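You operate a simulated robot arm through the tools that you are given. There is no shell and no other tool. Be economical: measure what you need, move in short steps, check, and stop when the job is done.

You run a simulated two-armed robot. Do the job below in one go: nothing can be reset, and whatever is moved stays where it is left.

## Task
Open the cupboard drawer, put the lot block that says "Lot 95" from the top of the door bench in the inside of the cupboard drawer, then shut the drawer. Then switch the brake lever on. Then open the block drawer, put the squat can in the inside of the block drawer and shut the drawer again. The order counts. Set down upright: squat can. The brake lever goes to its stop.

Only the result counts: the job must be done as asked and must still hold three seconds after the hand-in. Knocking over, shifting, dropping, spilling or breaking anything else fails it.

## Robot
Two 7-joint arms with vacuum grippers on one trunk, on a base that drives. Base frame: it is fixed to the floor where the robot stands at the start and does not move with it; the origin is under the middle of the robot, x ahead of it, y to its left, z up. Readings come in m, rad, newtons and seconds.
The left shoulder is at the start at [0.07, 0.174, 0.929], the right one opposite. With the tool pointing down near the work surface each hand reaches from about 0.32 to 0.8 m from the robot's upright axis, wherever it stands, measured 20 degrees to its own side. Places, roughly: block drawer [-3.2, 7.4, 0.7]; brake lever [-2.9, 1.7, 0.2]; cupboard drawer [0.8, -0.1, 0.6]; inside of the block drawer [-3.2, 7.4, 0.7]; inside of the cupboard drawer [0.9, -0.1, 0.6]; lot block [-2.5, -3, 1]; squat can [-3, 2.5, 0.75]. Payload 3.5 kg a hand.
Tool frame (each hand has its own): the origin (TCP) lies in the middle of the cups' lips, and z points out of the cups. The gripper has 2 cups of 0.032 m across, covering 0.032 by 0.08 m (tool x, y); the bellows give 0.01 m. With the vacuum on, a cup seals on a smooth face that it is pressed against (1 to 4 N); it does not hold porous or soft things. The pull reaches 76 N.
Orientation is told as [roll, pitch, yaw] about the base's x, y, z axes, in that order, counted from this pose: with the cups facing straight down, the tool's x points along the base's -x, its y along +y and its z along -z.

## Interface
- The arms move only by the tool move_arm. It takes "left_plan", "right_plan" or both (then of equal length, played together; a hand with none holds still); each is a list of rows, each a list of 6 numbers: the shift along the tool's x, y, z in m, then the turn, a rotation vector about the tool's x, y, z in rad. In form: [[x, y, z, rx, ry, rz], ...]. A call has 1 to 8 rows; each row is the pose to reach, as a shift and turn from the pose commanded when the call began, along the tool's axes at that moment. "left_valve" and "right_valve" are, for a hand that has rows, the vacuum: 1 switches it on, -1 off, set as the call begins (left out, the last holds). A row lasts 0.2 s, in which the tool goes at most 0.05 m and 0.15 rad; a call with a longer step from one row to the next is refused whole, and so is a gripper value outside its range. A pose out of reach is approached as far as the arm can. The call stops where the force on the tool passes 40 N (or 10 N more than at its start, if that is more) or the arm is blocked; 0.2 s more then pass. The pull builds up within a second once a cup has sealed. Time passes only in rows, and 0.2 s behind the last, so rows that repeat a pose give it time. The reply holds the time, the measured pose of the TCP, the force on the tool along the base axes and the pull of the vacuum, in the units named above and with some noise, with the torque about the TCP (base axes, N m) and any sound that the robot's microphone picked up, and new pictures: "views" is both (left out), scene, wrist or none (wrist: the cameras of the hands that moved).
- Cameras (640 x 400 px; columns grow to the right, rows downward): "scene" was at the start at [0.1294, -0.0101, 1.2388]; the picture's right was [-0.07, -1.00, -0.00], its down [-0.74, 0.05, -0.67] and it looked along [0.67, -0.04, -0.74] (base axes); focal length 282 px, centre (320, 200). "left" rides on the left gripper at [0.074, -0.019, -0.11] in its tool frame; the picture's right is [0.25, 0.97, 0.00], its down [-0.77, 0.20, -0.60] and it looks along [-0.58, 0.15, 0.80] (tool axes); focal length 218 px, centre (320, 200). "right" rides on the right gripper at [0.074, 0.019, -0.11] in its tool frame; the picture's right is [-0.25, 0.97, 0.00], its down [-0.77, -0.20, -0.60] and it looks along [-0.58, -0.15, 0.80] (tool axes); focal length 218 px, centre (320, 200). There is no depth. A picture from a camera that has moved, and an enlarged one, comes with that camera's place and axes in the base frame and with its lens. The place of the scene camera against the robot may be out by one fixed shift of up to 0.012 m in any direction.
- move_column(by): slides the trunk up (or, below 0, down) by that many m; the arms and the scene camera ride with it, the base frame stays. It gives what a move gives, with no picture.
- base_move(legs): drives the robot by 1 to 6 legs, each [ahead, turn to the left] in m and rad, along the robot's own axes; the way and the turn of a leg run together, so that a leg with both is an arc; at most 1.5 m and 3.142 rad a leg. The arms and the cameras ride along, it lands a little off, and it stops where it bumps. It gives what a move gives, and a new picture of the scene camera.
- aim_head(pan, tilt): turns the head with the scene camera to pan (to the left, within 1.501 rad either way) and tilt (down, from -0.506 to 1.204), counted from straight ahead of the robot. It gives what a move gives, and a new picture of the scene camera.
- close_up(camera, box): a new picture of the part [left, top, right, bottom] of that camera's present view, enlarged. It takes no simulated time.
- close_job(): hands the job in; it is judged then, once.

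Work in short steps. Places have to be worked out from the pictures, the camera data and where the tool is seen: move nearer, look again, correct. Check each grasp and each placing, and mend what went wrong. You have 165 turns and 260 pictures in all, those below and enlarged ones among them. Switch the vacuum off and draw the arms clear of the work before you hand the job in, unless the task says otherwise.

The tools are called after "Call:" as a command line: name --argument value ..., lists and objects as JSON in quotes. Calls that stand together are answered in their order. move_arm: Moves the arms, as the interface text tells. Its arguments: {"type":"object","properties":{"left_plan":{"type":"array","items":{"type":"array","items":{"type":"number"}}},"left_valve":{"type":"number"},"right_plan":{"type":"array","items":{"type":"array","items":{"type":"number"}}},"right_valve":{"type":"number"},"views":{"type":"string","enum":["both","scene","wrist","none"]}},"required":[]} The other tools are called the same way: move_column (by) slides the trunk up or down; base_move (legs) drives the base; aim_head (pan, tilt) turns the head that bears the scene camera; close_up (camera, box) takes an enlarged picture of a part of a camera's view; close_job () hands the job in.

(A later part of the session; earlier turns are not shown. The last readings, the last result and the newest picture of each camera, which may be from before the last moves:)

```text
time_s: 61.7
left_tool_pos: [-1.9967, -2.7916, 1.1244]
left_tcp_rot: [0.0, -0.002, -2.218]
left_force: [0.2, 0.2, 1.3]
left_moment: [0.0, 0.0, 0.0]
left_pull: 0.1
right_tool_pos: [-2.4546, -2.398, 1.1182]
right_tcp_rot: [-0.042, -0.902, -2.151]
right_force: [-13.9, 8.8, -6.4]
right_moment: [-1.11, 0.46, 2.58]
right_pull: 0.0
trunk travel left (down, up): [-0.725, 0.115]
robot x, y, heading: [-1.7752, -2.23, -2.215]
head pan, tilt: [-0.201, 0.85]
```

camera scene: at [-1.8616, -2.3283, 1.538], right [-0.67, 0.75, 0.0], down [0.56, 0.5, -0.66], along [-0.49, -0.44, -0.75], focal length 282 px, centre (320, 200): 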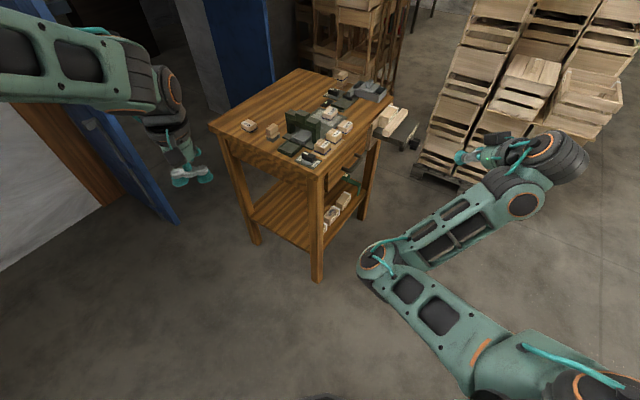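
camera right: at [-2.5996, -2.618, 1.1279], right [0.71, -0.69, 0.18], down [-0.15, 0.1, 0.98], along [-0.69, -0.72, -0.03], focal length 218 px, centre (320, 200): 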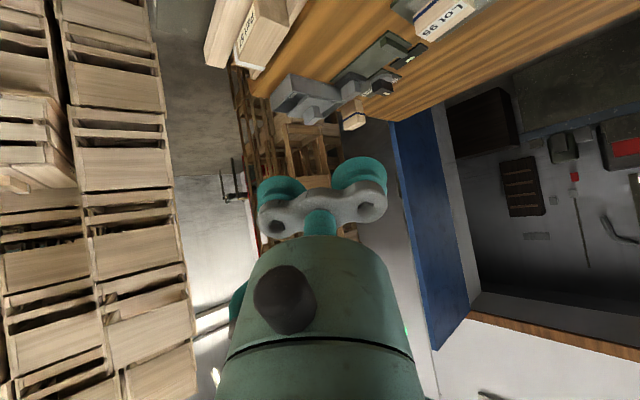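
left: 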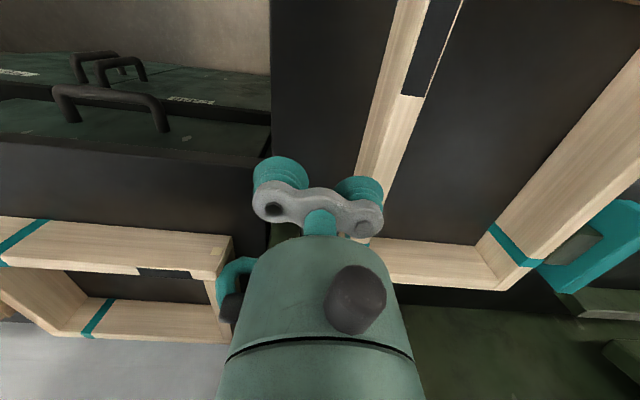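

The force persists in free air, so the arm is straining against itself (folded wrist). I undo the last motion.

Call:
move_arm --right_plan '[[0.0, -0.02, 0.0, 0, -0.07, 0.03], [0.0, -0.045, 0.02, 0, -0.15, 0.05], [0.0, -0.07, 0.04, 0, -0.2, 0.05]]'

```text
time_s: 62.5
left_tool_pos: [-1.9984, -2.7921, 1.1246]
left_tcp_rot: [-0.001, -0.001, -2.22]
left_force: [0.0, 0.5, -0.7]
left_moment: [0.0, -0.02, 0.01]
left_pull: 0.1
right_tool_pos: [-2.5309, -2.3835, 1.0944]
right_tcp_rot: [0.037, -1.103, -2.245]
right_force: [-0.7, 0.8, -0.5]
right_moment: [-0.02, -0.01, 0.02]
right_pull: 0.1
trunk travel left (down, up): [-0.725, 0.115]
robot x, y, heading: [-1.7737, -2.2306, -2.21]
head pan, tilt: [-0.201, 0.85]
camera scene: at [-1.8632, -2.3283, 1.5379], right [-0.67, 0.75, 0.0], down [0.56, 0.5, -0.66], along [-0.49, -0.44, -0.75], focal length 282 px, centre (320, 200)
camera right: at [-2.4365, -2.2882, 1.0792], right [0.71, -0.67, 0.24], down [-0.06, 0.28, 0.96], along [-0.71, -0.69, 0.16], focal length 218 px, centre (320, 200)
```

scene: 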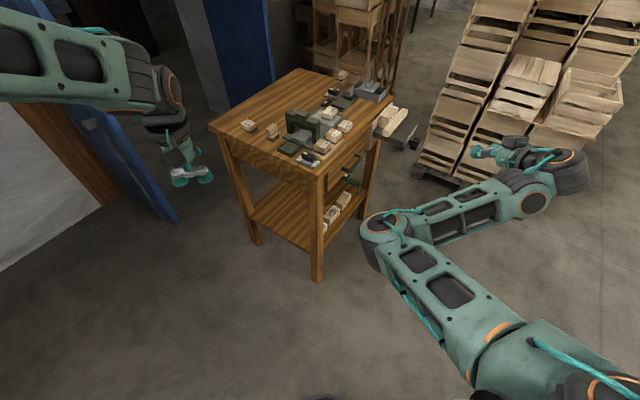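
right: 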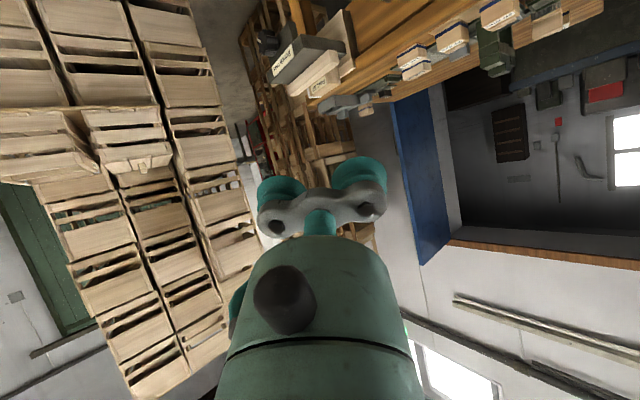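

The left arm already points down with its elbow up, so it suits better. I drive back near the table with the block 20° to my left, the left hand passing above everything at z = 1.12.

Call:
base_move --legs '[[0.38, 0], [0, -0.68]]'

Call:
aim_head --pan 0.3 --tilt 0.85

Call:
move_arm --left_plan '[[0, 0, 0, 0, 0, 0]]' --views "wrist"

```text
time_s: 66.8
left_tool_pos: [-2.5276, -2.8333, 1.1235]
left_tcp_rot: [0.001, -0.001, -2.896]
left_force: [0.3, 1.0, -0.4]
left_moment: [0.0, -0.03, 0.0]
left_pull: 0.0
right_tool_pos: [-2.6858, -2.1817, 1.0947]
right_tcp_rot: [0.036, -1.102, -2.919]
right_force: [0.2, 0.7, 0.2]
right_moment: [0.0, 0.0, 0.0]
right_pull: 0.0
trunk travel left (down, up): [-0.725, 0.115]
robot x, y, heading: [-2.0028, -2.5351, -2.894]
head pan, tilt: [-0.201, 0.85]
camera scene: at [-2.1274, -2.5577, 1.538], right [-0.05, 1.0, 0.0], down [0.75, 0.04, -0.66], along [-0.66, -0.03, -0.75], focal length 282 px, centre (320, 200)
```

scene: 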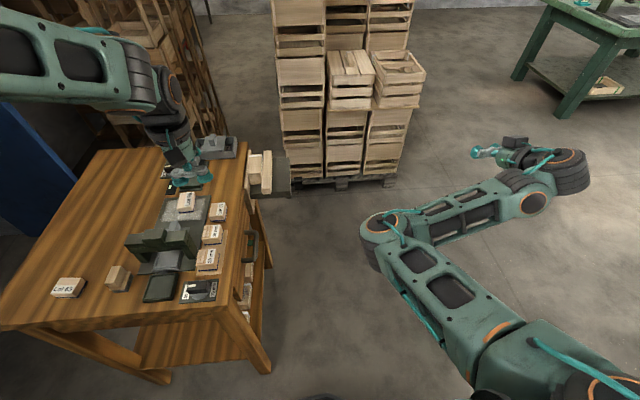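

```text
time_s: 67.7
left_tool_pos: [-2.5266, -2.8329, 1.1252]
left_tcp_rot: [-0.001, -0.002, -2.896]
left_force: [0.2, 0.0, 0.6]
left_moment: [0.0, -0.03, 0.01]
left_pull: 0.1
right_tool_pos: [-2.6854, -2.1802, 1.0956]
right_tcp_rot: [0.037, -1.1, -2.923]
right_force: [-0.2, 0.1, -0.1]
right_moment: [0.0, -0.02, -0.01]
right_pull: 0.1
trunk travel left (down, up): [-0.725, 0.115]
robot x, y, heading: [-2.0023, -2.5333, -2.893]
head pan, tilt: [0.3, 0.85]
camera scene: at [-2.1159, -2.5945, 1.538], right [-0.52, 0.85, 0.0], down [0.64, 0.39, -0.66], along [-0.56, -0.34, -0.75], focal length 282 px, centre (320, 200)
```

scene: 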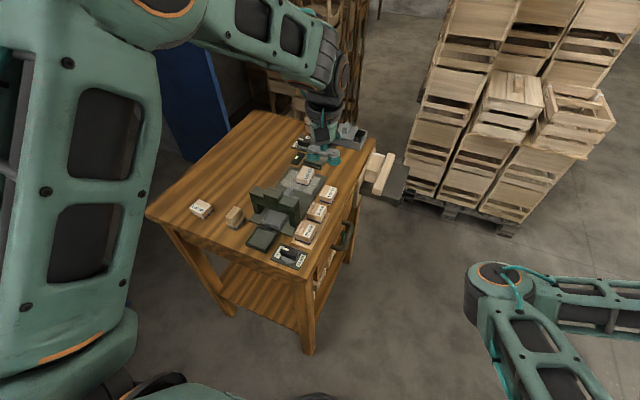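

```text
time_s: 68.1
left_tool_pos: [-2.5271, -2.8319, 1.1234]
left_tcp_rot: [-0.001, -0.004, -2.895]
left_force: [-0.4, -0.3, -0.4]
left_moment: [0.0, 0.03, 0.0]
left_pull: 0.1
right_tool_pos: [-2.6846, -2.181, 1.0961]
right_tcp_rot: [0.038, -1.103, -2.921]
right_force: [-0.4, -0.6, -0.5]
right_moment: [-0.01, -0.01, 0.0]
right_pull: 0.0
trunk travel left (down, up): [-0.725, 0.115]
robot x, y, heading: [-1.9994, -2.5378, -2.889]
head pan, tilt: [0.3, 0.85]
camera left: at [-2.4607, -2.7956, 1.234], right [0.48, -0.88, 0.0], down [-0.7, -0.38, 0.6], along [-0.53, -0.29, -0.8], focal length 218 px, centre (320, 200)
```

left: 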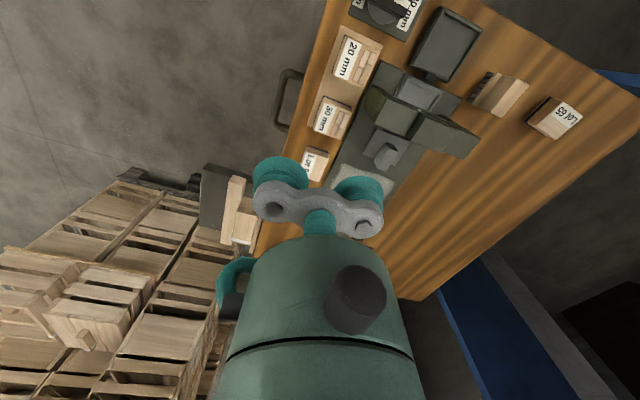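

I enlarge to see the block under the left hand.

Call:
close_up --camera "scene" --box '[240, 130, 360, 205]'

```text
5.33 times, centred on (300, 168) of scene
camera zoom: at [-2.1159, -2.5944, 1.538], right [-0.52, 0.85, 0.0], down [0.64, 0.39, -0.66], along [-0.56, -0.34, -0.75], focal length 1503 px, centre (427, 373)
```

zoom: 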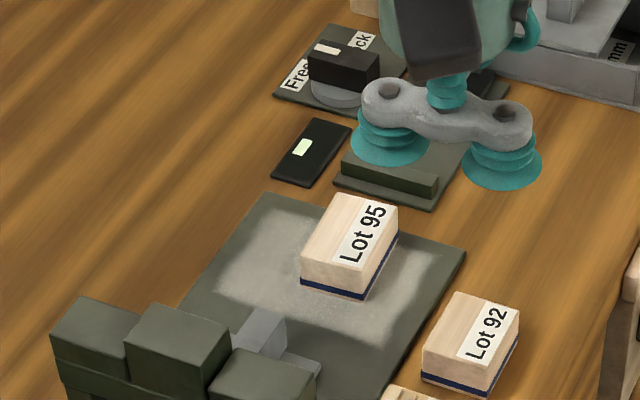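

The block's top is about 0.04 × 0.05 m, so one cup must carry it; I use the robot-right (−y) cup. With the tool tip as reference the block centre is about [-2.645, -2.966, 0.92]; I go above it and lower to z ≈ 1.02 to look.

Call:
move_arm --left_plan '[[-0.03, 0.025, 0, 0, 0, 0], [-0.06, 0.05, 0, 0, 0, 0], [-0.09, 0.075, 0, 0, 0, 0], [-0.12, 0.1, 0, 0, 0, 0], [-0.147, 0.125, 0, 0, 0, 0], [-0.147, 0.125, 0.04, 0, 0, 0], [-0.147, 0.125, 0.08, 0, 0, 0], [-0.147, 0.125, 0.1, 0, 0, 0]]'

Call:
close_up --camera "scene" --box '[240, 130, 360, 205]'

```text
time_s: 69.9
left_tool_pos: [-2.6405, -2.9891, 1.0231]
left_tcp_rot: [0.001, 0.0, -2.899]
left_force: [1.0, -1.1, -0.6]
left_moment: [0.01, -0.02, 0.0]
left_pull: 0.2
right_tool_pos: [-2.6857, -2.1801, 1.0956]
right_tcp_rot: [0.035, -1.102, -2.921]
right_force: [0.3, 0.4, 0.4]
right_moment: [0.03, -0.01, -0.01]
right_pull: 0.1
trunk travel left (down, up): [-0.725, 0.115]
robot x, y, heading: [-2.0009, -2.5362, -2.892]
head pan, tilt: [0.3, 0.85]
camera scene: at [-2.1163, -2.595, 1.538], right [-0.52, 0.85, 0.0], down [0.64, 0.39, -0.66], along [-0.56, -0.34, -0.75], focal length 282 px, centre (320, 200)
camera left: at [-2.5736, -2.9527, 1.1332], right [0.48, -0.88, 0.0], down [-0.7, -0.38, 0.6], along [-0.53, -0.29, -0.8], focal length 218 px, centre (320, 200)
```

scene: 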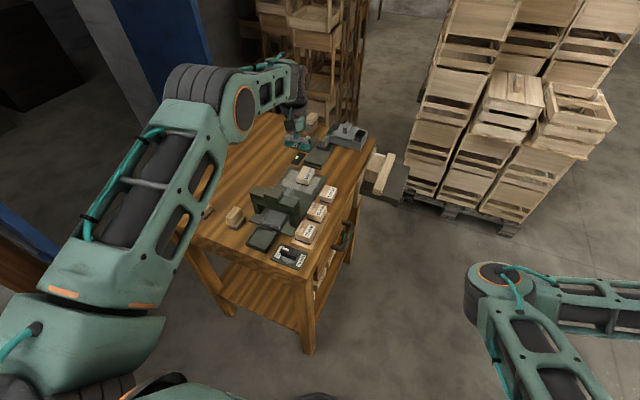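
left: 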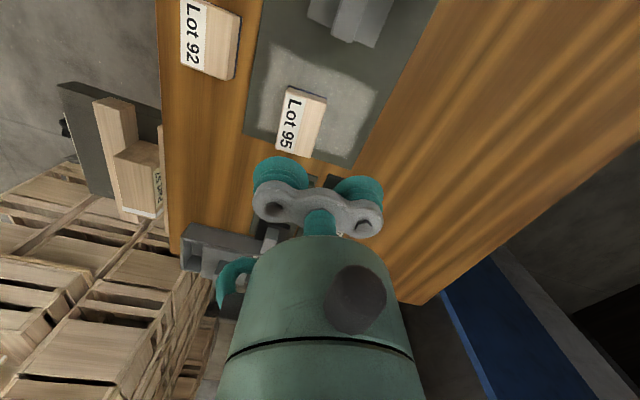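

```text
5.33 times, centred on (300, 168) of scene
camera zoom: at [-2.1163, -2.595, 1.538], right [-0.52, 0.85, 0.0], down [0.64, 0.39, -0.66], along [-0.56, -0.34, -0.75], focal length 1503 px, centre (427, 373)
```

zoom: 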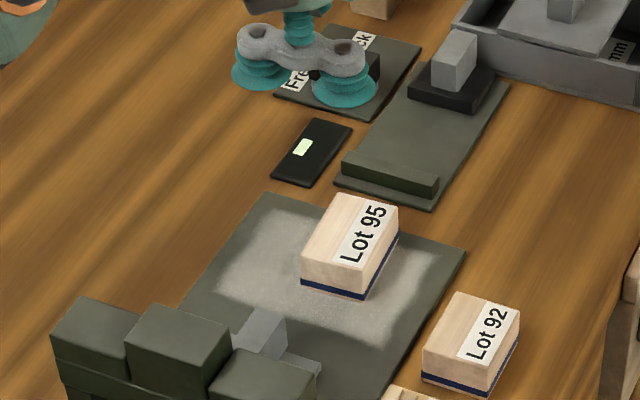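

Wrist and scene views agree: block centre [-2.641, -2.968], top ≈ 0.92. I correct 5 mm and descend to just above it, vacuum on.

Call:
move_arm --left_plan '[[0.005, 0.003, 0.03, 0, 0, 0], [0.005, 0.003, 0.06, 0, 0, 0], [0.005, 0.003, 0.083, 0, 0, 0], [0.005, 0.003, 0.083, 0, 0, 0]]' --left_valve 1 --views "wrist"

Call:
close_up --camera "scene" --box '[240, 130, 360, 205]'

```text
time_s: 70.9
left_tool_pos: [-2.6337, -2.9906, 0.941]
left_tcp_rot: [0.0, -0.003, -2.896]
left_force: [-0.8, 0.2, 0.5]
left_moment: [-0.01, 0.01, 0.01]
left_pull: 0.1
right_tool_pos: [-2.6851, -2.1794, 1.095]
right_tcp_rot: [0.038, -1.103, -2.923]
right_force: [-0.2, 0.1, 0.4]
right_moment: [0.03, 0.01, 0.02]
right_pull: 0.0
trunk travel left (down, up): [-0.725, 0.115]
robot x, y, heading: [-1.9995, -2.5396, -2.895]
head pan, tilt: [0.3, 0.85]
camera left: at [-2.5675, -2.9543, 1.0508], right [0.48, -0.88, 0.0], down [-0.7, -0.38, 0.61], along [-0.53, -0.29, -0.8], focal length 218 px, centre (320, 200)
```

left: 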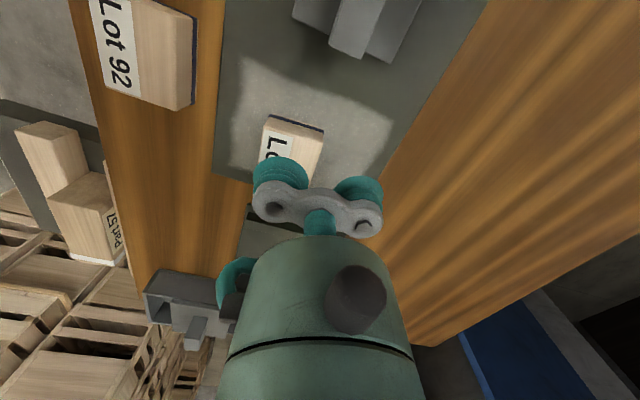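

```text
5.33 times, centred on (300, 168) of scene
camera zoom: at [-2.1157, -2.5945, 1.538], right [-0.52, 0.85, 0.0], down [0.64, 0.39, -0.66], along [-0.56, -0.34, -0.75], focal length 1503 px, centre (427, 373)
```

zoom: 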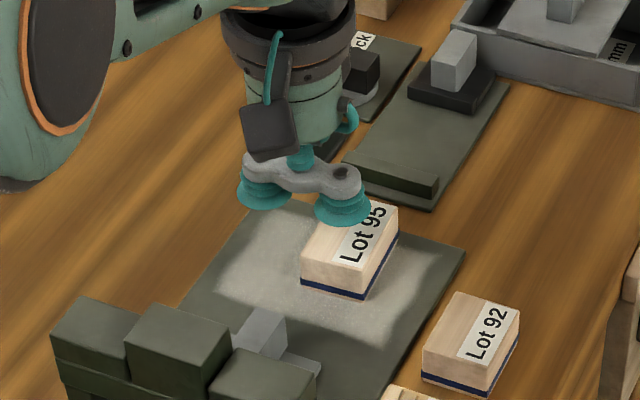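

The right cup lies above the block's centre. I lower in 4 mm steps until it seals.

Call:
move_arm --left_plan '[[0, -0.002, 0.008, 0, 0, 0], [0, -0.002, 0.013, 0, 0, 0], [0, -0.002, 0.017, 0, 0, 0], [0, -0.002, 0.021, 0, 0, 0], [0, -0.002, 0.021, 0, 0, 0], [0, -0.002, 0.021, 0, 0, 0]]' --views "none"

Call:
close_up --camera "scene" --box '[240, 130, 360, 205]'

```text
time_s: 72.3
left_tool_pos: [-2.6346, -2.989, 0.9194]
left_tcp_rot: [0.001, 0.0, -2.898]
left_force: [-0.4, 0.0, 0.4]
left_moment: [0.04, 0.01, 0.01]
left_pull: 0.1
right_tool_pos: [-2.6852, -2.1809, 1.0951]
right_tcp_rot: [0.037, -1.1, -2.922]
right_force: [0.2, 0.1, -0.2]
right_moment: [0.02, -0.02, 0.02]
right_pull: 0.1
trunk travel left (down, up): [-0.725, 0.115]
robot x, y, heading: [-2.001, -2.535, -2.888]
head pan, tilt: [0.3, 0.85]
```

```text
5.33 times, centred on (300, 168) of scene
camera zoom: at [-2.116, -2.5945, 1.538], right [-0.52, 0.85, 0.0], down [0.64, 0.39, -0.66], along [-0.56, -0.34, -0.75], focal length 1503 px, centre (427, 373)
```

zoom: 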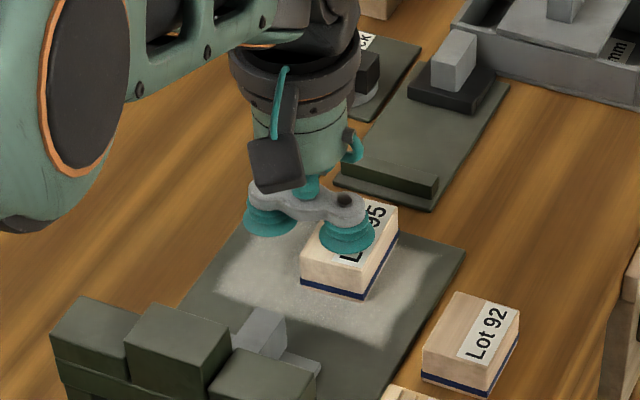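

Not touching yet and drifting toward the near edge in view; I shift 8 mm away from me and go lower.

Call:
move_arm --left_plan '[[-0.008, -0.001, 0, 0, 0, 0], [-0.008, -0.001, 0.004, 0, 0, 0], [-0.008, -0.001, 0.008, 0, 0, 0], [-0.008, -0.001, 0.011, 0, 0, 0], [-0.008, -0.001, 0.011, 0, 0, 0], [-0.008, -0.001, 0.011, 0, 0, 0]]' --views "none"

Call:
close_up --camera "scene" --box '[240, 130, 360, 205]'

```text
time_s: 73.7
left_tool_pos: [-2.6418, -2.9893, 0.913]
left_tcp_rot: [0.001, -0.007, -2.896]
left_force: [-6.4, -6.9, 23.7]
left_moment: [1.26, 0.19, 0.15]
left_pull: 37.4
right_tool_pos: [-2.6838, -2.1787, 1.0956]
right_tcp_rot: [0.039, -1.105, -2.925]
right_force: [-0.7, -0.6, 0.7]
right_moment: [0.02, 0.03, 0.01]
right_pull: 0.0
trunk travel left (down, up): [-0.725, 0.115]
robot x, y, heading: [-2.0002, -2.5312, -2.89]
head pan, tilt: [0.3, 0.85]
```

```text
5.33 times, centred on (300, 168) of scene
camera zoom: at [-2.1134, -2.593, 1.5385], right [-0.52, 0.85, 0.0], down [0.64, 0.39, -0.66], along [-0.56, -0.35, -0.75], focal length 1503 px, centre (427, 373)
```

zoom: 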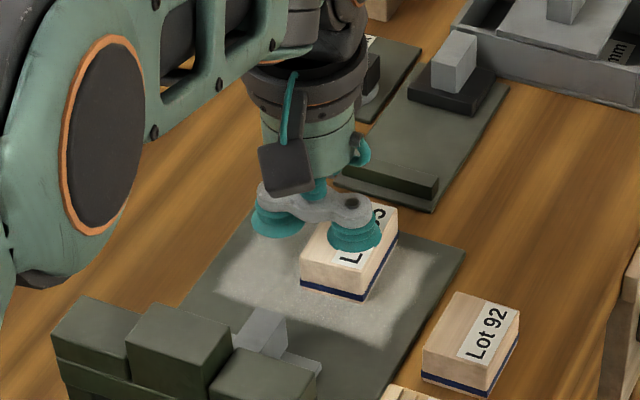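

One cup sealed (37 N). I lift straight up 0.2 m.

Call:
move_arm --left_plan '[[0, 0, -0.01, 0, 0, 0], [0, 0, -0.03, 0, 0, 0], [0, 0, -0.06, 0, 0, 0], [0, 0, -0.09, 0, 0, 0], [0, 0, -0.12, 0, 0, 0], [0, 0, -0.15, 0, 0, 0], [0, 0, -0.18, 0, 0, 0], [0, 0, -0.2, 0, 0, 0]]'

```text
time_s: 75.5
left_tool_pos: [-2.6417, -2.9897, 1.1095]
left_tcp_rot: [0.001, -0.002, -2.895]
left_force: [-0.2, -0.8, -1.0]
left_moment: [0.86, 0.21, 0.06]
left_pull: 37.9
right_tool_pos: [-2.6851, -2.1812, 1.095]
right_tcp_rot: [0.036, -1.103, -2.921]
right_force: [-0.6, -0.3, -0.7]
right_moment: [-0.02, 0.02, 0.01]
right_pull: 0.0
trunk travel left (down, up): [-0.725, 0.115]
robot x, y, heading: [-2.0018, -2.537, -2.89]
head pan, tilt: [0.3, 0.85]
camera scene: at [-2.1154, -2.5941, 1.538], right [-0.52, 0.85, 0.0], down [0.64, 0.39, -0.66], along [-0.56, -0.35, -0.75], focal length 282 px, centre (320, 200)
camera left: at [-2.5756, -2.9528, 1.2194], right [0.48, -0.88, 0.0], down [-0.7, -0.38, 0.6], along [-0.53, -0.29, -0.8], focal length 218 px, centre (320, 200)
```

scene: 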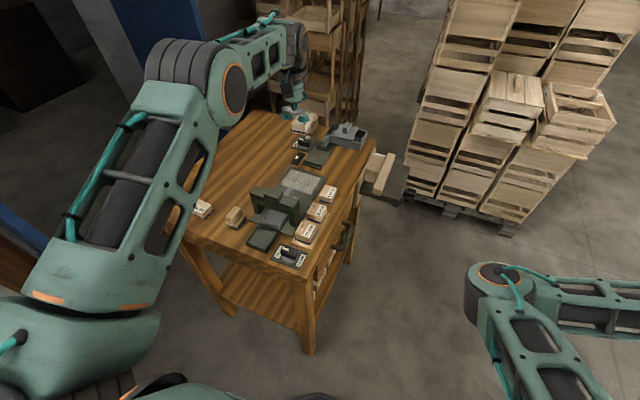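
left: 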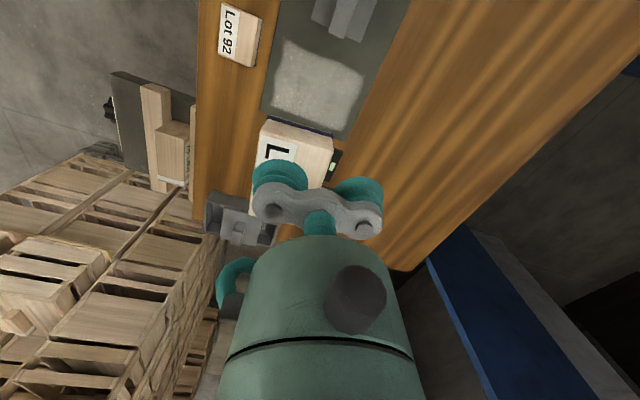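

Block held. I draw the hand in towards me, then back off and turn right towards the cupboard.

Call:
move_arm --left_plan '[[0.03, -0.02, 0, 0, 0, 0], [0.065, -0.045, 0, 0, 0, 0], [0.1, -0.07, 0, 0, 0, 0], [0.135, -0.095, 0, 0, 0, 0], [0.16, -0.11, 0, 0, 0, 0]]' --views "none"

Call:
base_move --legs '[[-0.5, 0], [0, -2.466]]'

Call:
aim_head --pan 0 --tilt 0.5

```text
time_s: 76.7
left_tool_pos: [-2.5135, -2.8439, 1.1086]
left_tcp_rot: [0.001, -0.001, -2.897]
left_force: [-0.5, -0.6, -0.5]
left_moment: [0.89, 0.22, 0.01]
left_pull: 37.8
right_tool_pos: [-2.6837, -2.1792, 1.0956]
right_tcp_rot: [0.037, -1.102, -2.925]
right_force: [0.8, -1.1, 0.3]
right_moment: [0.02, -0.01, -0.03]
right_pull: 0.1
trunk travel left (down, up): [-0.725, 0.115]
robot x, y, heading: [-2.0028, -2.5369, -2.892]
head pan, tilt: [0.3, 0.85]
```

```text
time_s: 85.5
left_tool_pos: [-1.3096, -1.8509, 1.11]
left_tcp_rot: [0.0, -0.002, 0.924]
left_force: [-0.2, 0.4, -0.9]
left_moment: [-0.52, -0.71, 0.02]
left_pull: 37.6
right_tool_pos: [-0.7596, -2.2612, 1.0953]
right_tcp_rot: [0.038, -1.102, 0.897]
right_force: [0.4, -1.0, -0.4]
right_moment: [-0.04, 0.01, -0.02]
right_pull: 0.0
trunk travel left (down, up): [-0.725, 0.115]
robot x, y, heading: [-1.5136, -2.4123, 0.923]
head pan, tilt: [0.3, 0.85]
camera scene: at [-1.4588, -2.3034, 1.538], right [0.94, -0.34, 0.0], down [-0.25, -0.71, -0.66], along [0.22, 0.62, -0.75], focal length 282 px, centre (320, 200)
```

scene: 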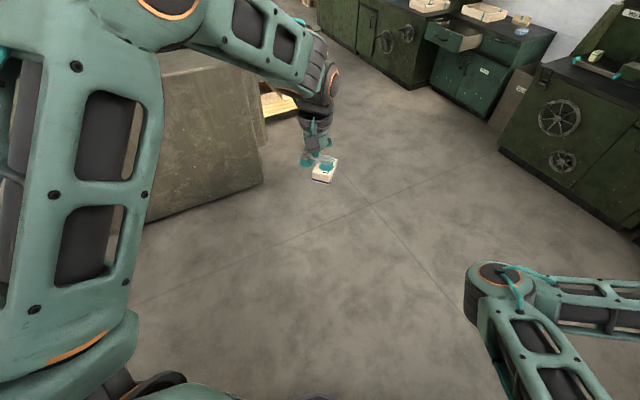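

```text
time_s: 86.3
left_tool_pos: [-1.3085, -1.8508, 1.1099]
left_tcp_rot: [-0.001, -0.002, 0.923]
left_force: [-0.3, 0.4, -0.5]
left_moment: [-0.55, -0.71, 0.0]
left_pull: 37.6
right_tool_pos: [-0.7599, -2.2606, 1.0955]
right_tcp_rot: [0.037, -1.103, 0.897]
right_force: [-0.3, 0.8, 0.3]
right_moment: [0.02, 0.01, 0.01]
right_pull: 0.1
trunk travel left (down, up): [-0.725, 0.115]
robot x, y, heading: [-1.5189, -2.4095, 0.926]
head pan, tilt: [0.0, 0.499]
camera scene: at [-1.4307, -2.3041, 1.5679], right [0.8, -0.6, 0.0], down [-0.29, -0.38, -0.88], along [0.53, 0.7, -0.48], focal length 282 px, centre (320, 200)
```

scene: 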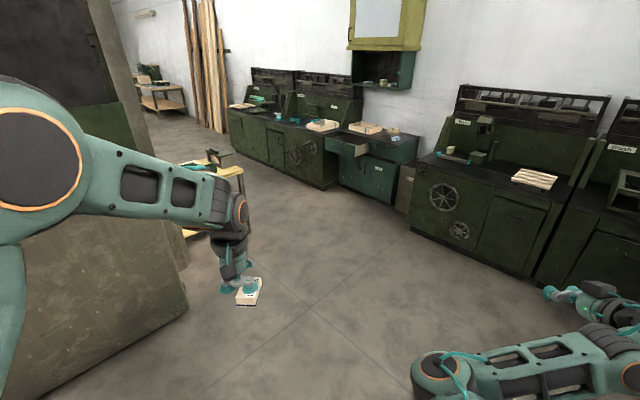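

Clear way. I drive 2.35 m to the cupboard and turn to face it.

Call:
base_move --legs '[[1.2, 0], [1.15, 0], [0, -0.78]]'

Call:
aim_head --pan 0.3 --tilt 0.9

```text
time_s: 99.9
left_tool_pos: [0.4379, -0.2759, 1.1088]
left_tcp_rot: [0.002, -0.003, 0.147]
left_force: [0.4, 0.4, -1.0]
left_moment: [-0.88, -0.12, 0.0]
left_pull: 38.2
right_tool_pos: [0.5432, -0.953, 1.095]
right_tcp_rot: [0.037, -1.101, 0.122]
right_force: [0.1, 0.3, -0.7]
right_moment: [0.02, 0.0, -0.02]
right_pull: 0.2
trunk travel left (down, up): [-0.725, 0.115]
robot x, y, heading: [-0.1029, -0.5312, 0.151]
head pan, tilt: [0.0, 0.499]
camera scene: at [0.037, -0.5139, 1.568], right [0.15, -0.99, 0.0], down [-0.47, -0.07, -0.88], along [0.87, 0.13, -0.48], focal length 282 px, centre (320, 200)
```

scene: 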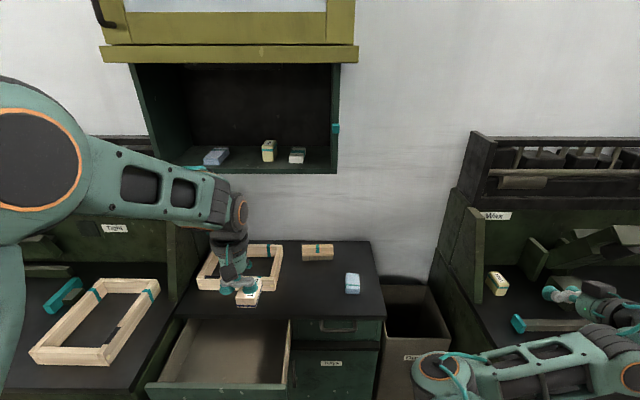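

```text
time_s: 100.8
left_tool_pos: [0.438, -0.2761, 1.1104]
left_tcp_rot: [0.0, -0.001, 0.147]
left_force: [0.0, -0.1, -0.5]
left_moment: [-0.85, -0.13, 0.01]
left_pull: 37.7
right_tool_pos: [0.5425, -0.9513, 1.0958]
right_tcp_rot: [0.038, -1.1, 0.123]
right_force: [-0.5, 0.5, -0.4]
right_moment: [0.03, -0.03, -0.04]
right_pull: 0.0
trunk travel left (down, up): [-0.725, 0.115]
robot x, y, heading: [-0.1042, -0.5315, 0.156]
head pan, tilt: [0.3, 0.901]
camera scene: at [0.0151, -0.495, 1.5342], right [0.44, -0.9, 0.0], down [-0.7, -0.34, -0.62], along [0.56, 0.27, -0.78], focal length 282 px, centre (320, 200)
```

scene: 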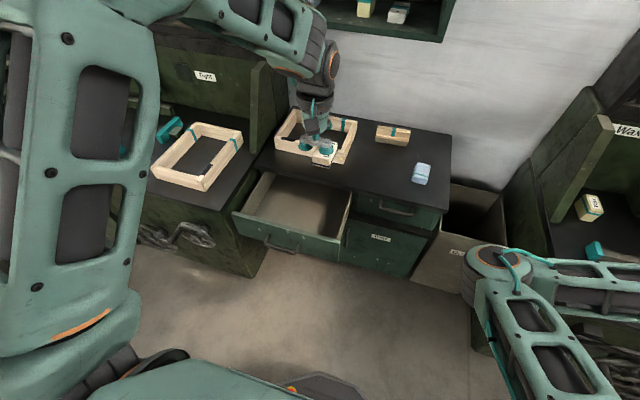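

In front of the open drawer. Before lowering, I sort out the right arm's low, folded posture by reversing to its earlier level pose, further in.

Call:
move_arm --right_plan '[[0.026, 0.025, 0.027, 0, -0.1, 0], [0.053, 0.05, 0.055, 0, -0.2, 0], [0.08, 0.075, 0.082, 0, -0.3, 0], [0.106, 0.1, 0.11, 0, -0.4, 0]]' --views "scene"

```text
time_s: 101.8
left_tool_pos: [0.4389, -0.2756, 1.109]
left_tcp_rot: [0.0, 0.001, 0.146]
left_force: [-0.1, 0.2, 0.6]
left_moment: [-0.91, -0.1, 0.0]
left_pull: 38.1
right_tool_pos: [0.578, -0.8433, 0.9526]
right_tcp_rot: [0.25, -1.502, -0.093]
right_force: [0.0, -0.2, -0.5]
right_moment: [0.02, -0.01, 0.0]
right_pull: 0.1
trunk travel left (down, up): [-0.725, 0.115]
robot x, y, heading: [-0.1034, -0.5305, 0.15]
head pan, tilt: [0.3, 0.901]
camera scene: at [0.0163, -0.4961, 1.5341], right [0.44, -0.9, 0.0], down [-0.71, -0.34, -0.62], along [0.56, 0.27, -0.78], focal length 282 px, centre (320, 200)
```

scene: 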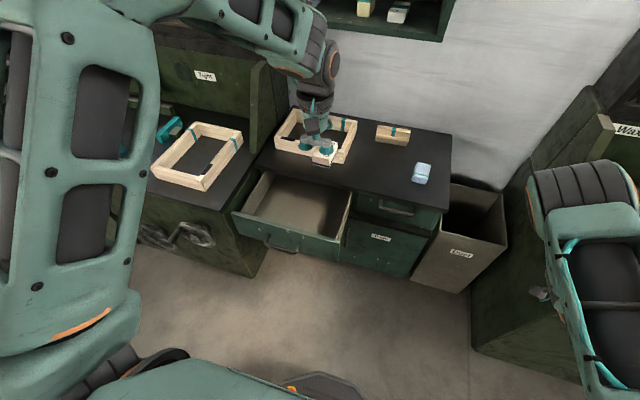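

The elbow is up now. I rotate the tool down while rising, in this posture.

Call:
move_arm --right_plan '[[-0.02, 0.01, 0, 0, 0.14, 0], [-0.04, 0.02, 0, 0, 0.28, 0], [-0.06, 0.03, 0, 0, 0.42, 0], [-0.08, 0.04, 0, 0, 0.56, 0], [-0.1, 0.05, 0, 0, 0.7, 0], [-0.12, 0.06, 0, 0, 0.84, 0], [-0.14, 0.07, 0, 0, 0.98, 0], [-0.16, 0.08, 0, 0, 1.12, 0]]' --views "scene"

```text
time_s: 103.6
left_tool_pos: [0.4383, -0.2749, 1.1089]
left_tcp_rot: [0.001, -0.002, 0.145]
left_force: [0.1, 0.7, -0.1]
left_moment: [-0.91, -0.12, 0.0]
left_pull: 38.4
right_tool_pos: [0.5752, -0.7654, 1.1127]
right_tcp_rot: [0.02, -0.379, 0.149]
right_force: [-0.3, 0.3, 0.4]
right_moment: [0.03, 0.01, -0.01]
right_pull: 0.1
right hand out of reach, approached as far as the arm can: row 2
trunk travel left (down, up): [-0.725, 0.115]
robot x, y, heading: [-0.103, -0.5323, 0.153]
head pan, tilt: [0.3, 0.901]
camera scene: at [0.0151, -0.4957, 1.5341], right [0.44, -0.9, 0.0], down [-0.71, -0.34, -0.62], along [0.56, 0.27, -0.78], focal length 282 px, centre (320, 200)
```

scene: 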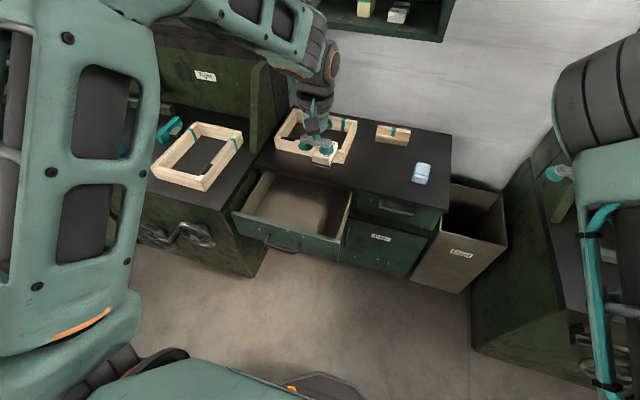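

Good posture. I finish turning it down and bring it inward, then lower the trunk 0.3 m.

Call:
move_arm --right_plan '[[0, 0.03, 0, 0, 0.13, 0], [0, 0.06, 0, 0, 0.26, 0], [0, 0.09, 0, 0, 0.38, 0], [0, 0.12, 0, 0, 0.38, 0]]' --views "none"

Call:
move_column --by -0.3

Call:
base_move --legs '[[0.11, 0]]'

```text
time_s: 104.6
left_tool_pos: [0.4371, -0.2726, 1.1113]
left_tcp_rot: [-0.003, -0.001, 0.146]
left_force: [-0.1, 0.4, 0.0]
left_moment: [-0.88, -0.16, 0.02]
left_pull: 37.6
right_tool_pos: [0.5574, -0.6443, 1.1182]
right_tcp_rot: [0.015, -0.002, 0.154]
right_force: [0.3, 0.0, -0.1]
right_moment: [-0.05, 0.0, -0.01]
right_pull: 0.1
trunk travel left (down, up): [-0.725, 0.115]
robot x, y, heading: [-0.1056, -0.5314, 0.152]
head pan, tilt: [0.3, 0.901]
```

```text
time_s: 107.6
left_tool_pos: [0.4376, -0.2755, 0.8106]
left_tcp_rot: [0.0, -0.002, 0.147]
left_force: [-1.2, -0.6, -0.8]
left_moment: [-0.86, -0.16, 0.0]
left_pull: 38.6
right_tool_pos: [0.5575, -0.6465, 0.817]
right_tcp_rot: [0.019, -0.002, 0.155]
right_force: [-0.1, 0.9, -0.1]
right_moment: [0.02, 0.0, 0.0]
right_pull: 0.1
trunk travel left (down, up): [-0.425, 0.415]
robot x, y, heading: [-0.1006, -0.5357, 0.149]
head pan, tilt: [0.3, 0.901]
```

```text
time_s: 108.8
left_tool_pos: [0.5474, -0.2574, 0.8096]
left_tcp_rot: [-0.001, 0.001, 0.149]
left_force: [-0.3, 0.0, -0.5]
left_moment: [-0.89, -0.12, -0.02]
left_pull: 37.8
right_tool_pos: [0.6661, -0.6288, 0.8154]
right_tcp_rot: [0.018, -0.002, 0.155]
right_force: [-0.7, 0.1, 1.1]
right_moment: [0.02, 0.01, 0.01]
right_pull: 0.1
trunk travel left (down, up): [-0.425, 0.415]
robot x, y, heading: [0.0044, -0.5157, 0.153]
head pan, tilt: [0.3, 0.901]
camera scene: at [0.1245, -0.478, 1.234], right [0.44, -0.9, 0.0], down [-0.71, -0.34, -0.62], along [0.56, 0.27, -0.78], focal length 282 px, centre (320, 200)
```

scene: 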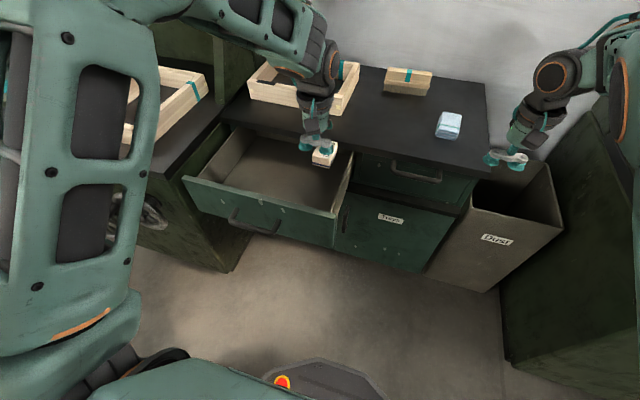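

I move the block over the middle of the open drawer part and lower to z ≈ 0.70.

Call:
move_arm --left_plan '[[-0.012, 0.04, 0, 0, 0, 0], [-0.024, 0.08, 0, 0, 0, 0], [-0.034, 0.12, 0, 0, 0, 0], [-0.042, 0.147, 0, 0, 0, 0], [-0.042, 0.147, 0.04, 0, 0, 0], [-0.042, 0.147, 0.08, 0, 0, 0], [-0.042, 0.147, 0.11, 0, 0, 0], [-0.042, 0.147, 0.11, 0, 0, 0]]'

Call:
close_up --camera "scene" --box '[170, 80, 370, 205]'

```text
time_s: 110.5
left_tool_pos: [0.566, -0.1067, 0.6991]
left_tcp_rot: [0.0, -0.001, 0.15]
left_force: [0.0, 0.6, -0.6]
left_moment: [-0.89, -0.12, 0.03]
left_pull: 37.5
right_tool_pos: [0.6663, -0.6292, 0.8168]
right_tcp_rot: [0.017, -0.004, 0.154]
right_force: [0.2, 0.8, -0.2]
right_moment: [0.0, -0.01, -0.01]
right_pull: 0.1
trunk travel left (down, up): [-0.425, 0.415]
robot x, y, heading: [0.006, -0.5132, 0.151]
head pan, tilt: [0.3, 0.901]
camera scene: at [0.1229, -0.4784, 1.2342], right [0.44, -0.9, 0.0], down [-0.7, -0.34, -0.62], along [0.56, 0.27, -0.78], focal length 282 px, centre (320, 200)
camera left: at [0.4954, -0.1368, 0.8097], right [-0.39, 0.92, 0.0], down [0.73, 0.31, 0.61], along [0.56, 0.24, -0.8], focal length 218 px, centre (320, 200)
```

scene: 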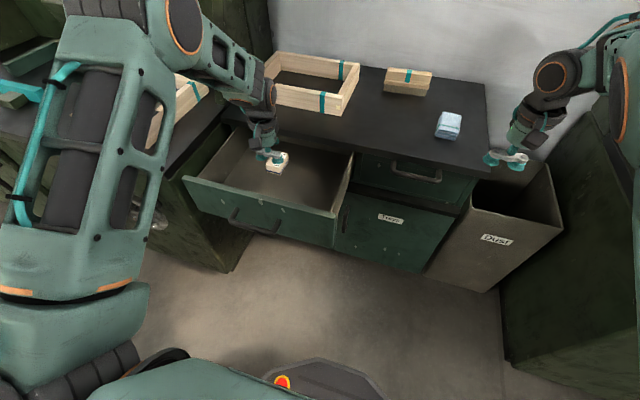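
left: 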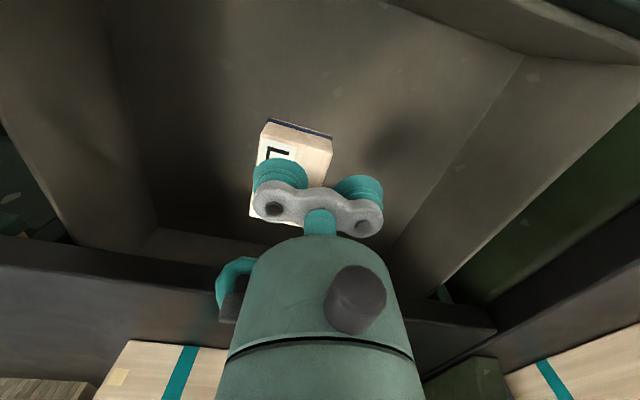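

```text
3.20 times, centred on (270, 142) of scene
camera zoom: at [0.1229, -0.4784, 1.2342], right [0.44, -0.9, 0.0], down [-0.7, -0.34, -0.62], along [0.56, 0.27, -0.78], focal length 902 px, centre (480, 384)
```

zoom: 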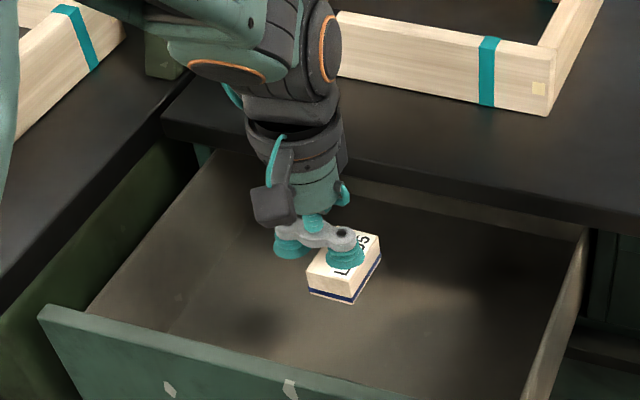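

The block is well inside the outline. I lower further in small steps until it touches the drawer floor.

Call:
move_arm --left_plan '[[0, 0, 0.025, 0, 0, 0], [0, 0, 0.045, 0, 0, 0], [0, 0, 0.055, 0, 0, 0], [0, 0, 0.063, 0, 0, 0], [0, 0, 0.063, 0, 0, 0]]' --views "none"

Call:
close_up --camera "scene" --box '[170, 80, 370, 205]'

```text
time_s: 111.8
left_tool_pos: [0.5655, -0.1082, 0.6361]
left_tcp_rot: [0.0, -0.002, 0.151]
left_force: [0.4, -0.5, -0.7]
left_moment: [-0.9, -0.1, 0.0]
left_pull: 38.1
right_tool_pos: [0.6656, -0.6289, 0.8176]
right_tcp_rot: [0.018, -0.001, 0.156]
right_force: [-0.2, 0.4, 0.1]
right_moment: [-0.01, -0.02, 0.05]
right_pull: 0.1
trunk travel left (down, up): [-0.425, 0.415]
robot x, y, heading: [0.0026, -0.5168, 0.155]
head pan, tilt: [0.3, 0.901]
```

```text
3.20 times, centred on (270, 142) of scene
camera zoom: at [0.1233, -0.4783, 1.2341], right [0.44, -0.9, 0.0], down [-0.7, -0.34, -0.62], along [0.56, 0.27, -0.78], focal length 902 px, centre (480, 384)
```

zoom: 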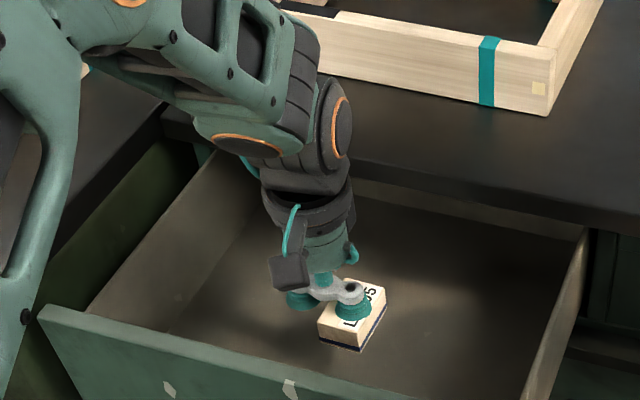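

Call:
move_arm --left_plan '[[0, 0, 0.007, 0, 0, 0], [0, 0, 0.014, 0, 0, 0], [0, 0, 0.02, 0, 0, 0], [0, 0, 0.025, 0, 0, 0], [0, 0, 0.025, 0, 0, 0]]' --views "none"

Call:
close_up --camera "scene" --box '[170, 80, 370, 205]'

```text
time_s: 113.0
left_tool_pos: [0.5671, -0.1065, 0.6121]
left_tcp_rot: [-0.001, -0.001, 0.151]
left_force: [-0.3, 1.2, -1.0]
left_moment: [-0.89, -0.11, -0.03]
left_pull: 37.6
right_tool_pos: [0.6643, -0.6291, 0.8167]
right_tcp_rot: [0.018, -0.002, 0.157]
right_force: [0.4, -0.3, -0.4]
right_moment: [0.0, 0.02, 0.02]
right_pull: 0.1
trunk travel left (down, up): [-0.425, 0.415]
robot x, y, heading: [0.0038, -0.5163, 0.153]
head pan, tilt: [0.3, 0.901]
```

```text
3.20 times, centred on (270, 142) of scene
camera zoom: at [0.1233, -0.4782, 1.2341], right [0.44, -0.9, 0.0], down [-0.7, -0.34, -0.62], along [0.56, 0.27, -0.78], focal length 902 px, centre (480, 384)
```

zoom: 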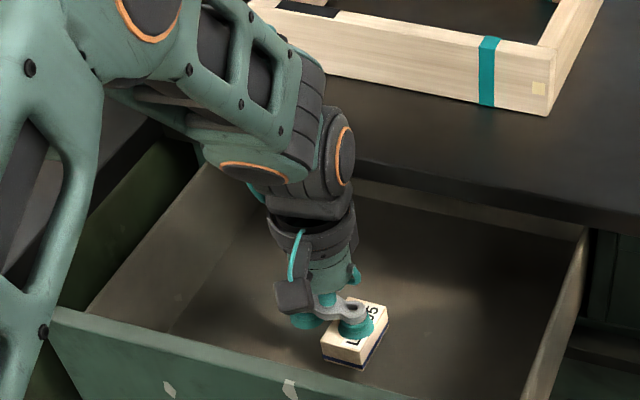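

Call:
move_arm --left_plan '[[0, 0, 0.006, 0, 0, 0], [0, 0, 0.012, 0, 0, 0], [0, 0, 0.016, 0, 0, 0], [0, 0, 0.02, 0, 0, 0], [0, 0, 0.02, 0, 0, 0]]' --views "wrist"

```text
time_s: 114.2
left_tool_pos: [0.5666, -0.1067, 0.5939]
left_tcp_rot: [0.0, -0.005, 0.149]
left_force: [0.9, 1.8, 15.8]
left_moment: [-1.15, -0.11, 0.0]
left_pull: 37.7
right_tool_pos: [0.665, -0.6302, 0.8192]
right_tcp_rot: [0.018, -0.003, 0.154]
right_force: [0.1, -0.8, -0.5]
right_moment: [-0.05, 0.0, -0.01]
right_pull: 0.0
trunk travel left (down, up): [-0.425, 0.415]
robot x, y, heading: [0.0105, -0.5165, 0.148]
head pan, tilt: [0.3, 0.901]
camera left: at [0.4952, -0.1365, 0.7038], right [-0.39, 0.92, 0.0], down [0.73, 0.31, 0.61], along [0.56, 0.24, -0.79], focal length 218 px, centre (320, 200)
```

left: 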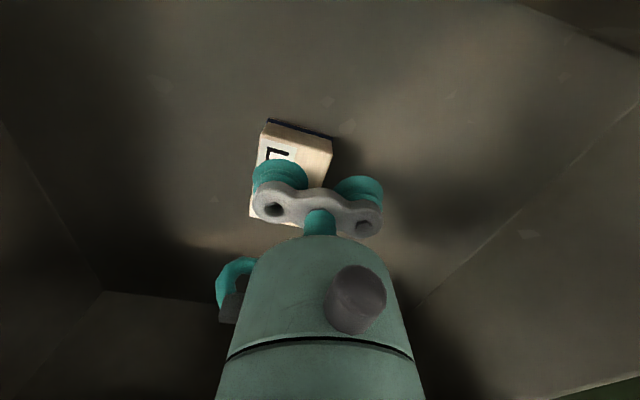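

Contact, 16 N upward: the block stands on the floor of the drawer. Vacuum off, wait, then rise.

Call:
move_arm --left_plan '[[0, 0, -0.003, 0, 0, 0], [0, 0, -0.003, 0, 0, 0], [0, 0, -0.003, 0, 0, 0]]' --left_valve -1 --views "none"

Call:
move_arm --left_plan '[[0, 0, -0.01, 0, 0, 0], [0, 0, -0.04, 0, 0, 0], [0, 0, -0.08, 0, 0, 0], [0, 0, -0.12, 0, 0, 0], [0, 0, -0.16, 0, 0, 0], [0, 0, -0.2, 0, 0, 0], [0, 0, -0.23, 0, 0, 0]]' --views "scene"

Call:
close_up --camera "scene" --box '[170, 80, 370, 205]'

```text
time_s: 115.0
left_tool_pos: [0.5662, -0.1047, 0.5942]
left_tcp_rot: [0.0, 0.0, 0.147]
left_force: [-0.6, -0.1, -0.4]
left_moment: [0.03, -0.03, 0.0]
left_pull: 0.1
right_tool_pos: [0.6657, -0.6293, 0.815]
right_tcp_rot: [0.019, -0.001, 0.157]
right_force: [-0.2, -0.3, -0.3]
right_moment: [-0.01, 0.0, -0.01]
right_pull: 0.0
trunk travel left (down, up): [-0.425, 0.415]
robot x, y, heading: [0.0048, -0.5164, 0.153]
head pan, tilt: [0.3, 0.901]
```

```text
time_s: 116.5
left_tool_pos: [0.5658, -0.1064, 0.8249]
left_tcp_rot: [0.0, 0.002, 0.147]
left_force: [0.5, -0.4, -0.7]
left_moment: [0.0, -0.01, 0.01]
left_pull: 0.0
right_tool_pos: [0.666, -0.6296, 0.8168]
right_tcp_rot: [0.016, -0.005, 0.157]
right_force: [0.6, 0.4, 0.8]
right_moment: [-0.01, 0.0, 0.02]
right_pull: 0.0
trunk travel left (down, up): [-0.425, 0.415]
robot x, y, heading: [0.0029, -0.5141, 0.156]
head pan, tilt: [0.3, 0.901]
camera scene: at [0.123, -0.4783, 1.2341], right [0.44, -0.9, 0.0], down [-0.7, -0.34, -0.62], along [0.56, 0.27, -0.78], focal length 282 px, centre (320, 200)
```

scene: 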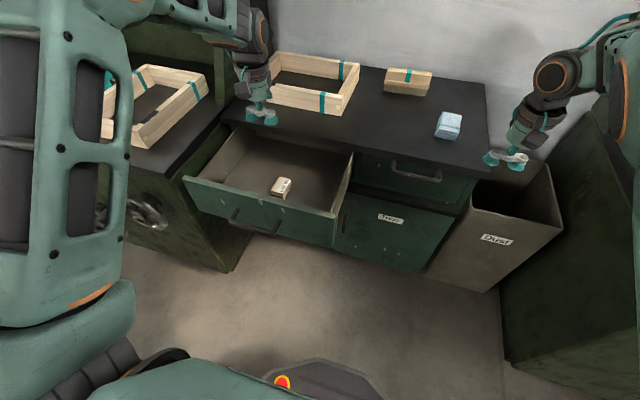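

```text
3.20 times, centred on (270, 142) of scene
camera zoom: at [0.123, -0.4783, 1.2341], right [0.44, -0.9, 0.0], down [-0.7, -0.34, -0.62], along [0.56, 0.27, -0.78], focal length 902 px, centre (480, 384)
```

zoom: 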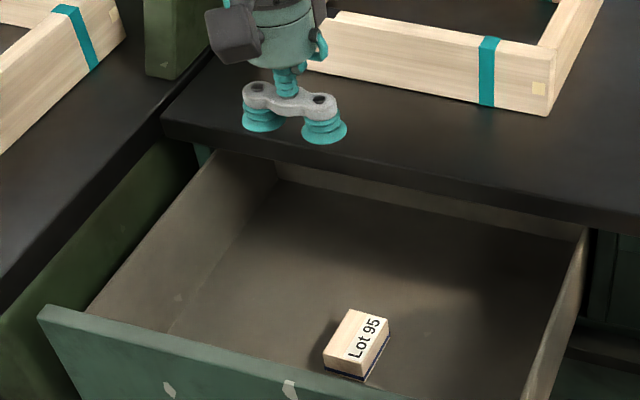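

The block labelled Lot 95 rests in the drawer. To shut it I back off 0.3 m and then turn the left tool level, to push on the front.

Call:
base_move --legs '[[-0.3, 0]]'

Call:
move_arm --left_plan '[[0, 0, 0.018, 0, -0.14, 0], [0, 0, 0.036, 0, -0.28, 0], [0, 0, 0.054, 0, -0.42, 0], [0, 0, 0.072, 0, -0.56, 0], [0, 0, 0.09, 0, -0.7, 0], [0, 0, 0.108, 0, -0.84, 0], [0, 0, 0.126, 0, -0.98, 0], [0, 0, 0.144, 0, -1.12, 0]]' --views "none"

```text
time_s: 118.6
left_tool_pos: [0.2697, -0.152, 0.8245]
left_tcp_rot: [0.001, -0.002, 0.147]
left_force: [0.0, -0.5, 0.4]
left_moment: [0.01, 0.04, -0.01]
left_pull: 0.1
right_tool_pos: [0.3692, -0.6737, 0.8172]
right_tcp_rot: [0.019, -0.002, 0.158]
right_force: [-0.1, -0.4, 0.6]
right_moment: [0.02, -0.01, 0.02]
right_pull: 0.1
trunk travel left (down, up): [-0.425, 0.415]
robot x, y, heading: [-0.2881, -0.562, 0.158]
head pan, tilt: [0.3, 0.901]
camera scene: at [-0.1732, -0.5236, 1.2342], right [0.44, -0.9, 0.0], down [-0.7, -0.34, -0.62], along [0.56, 0.27, -0.78], focal length 282 px, centre (320, 200)
```

scene: 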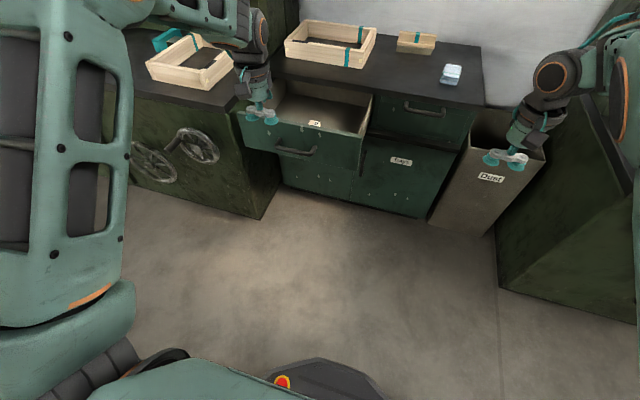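

```text
time_s: 120.4
left_tool_pos: [0.2699, -0.1532, 0.6791]
left_tcp_rot: [-0.003, -1.122, 0.151]
left_force: [-0.3, -0.5, 0.6]
left_moment: [0.0, -0.01, 0.03]
left_pull: 0.0
right_tool_pos: [0.3716, -0.6731, 0.8172]
right_tcp_rot: [0.016, -0.003, 0.157]
right_force: [0.4, -0.5, 0.3]
right_moment: [-0.01, 0.01, 0.02]
right_pull: 0.0
trunk travel left (down, up): [-0.425, 0.415]
robot x, y, heading: [-0.2894, -0.5567, 0.153]
head pan, tilt: [0.3, 0.901]
```

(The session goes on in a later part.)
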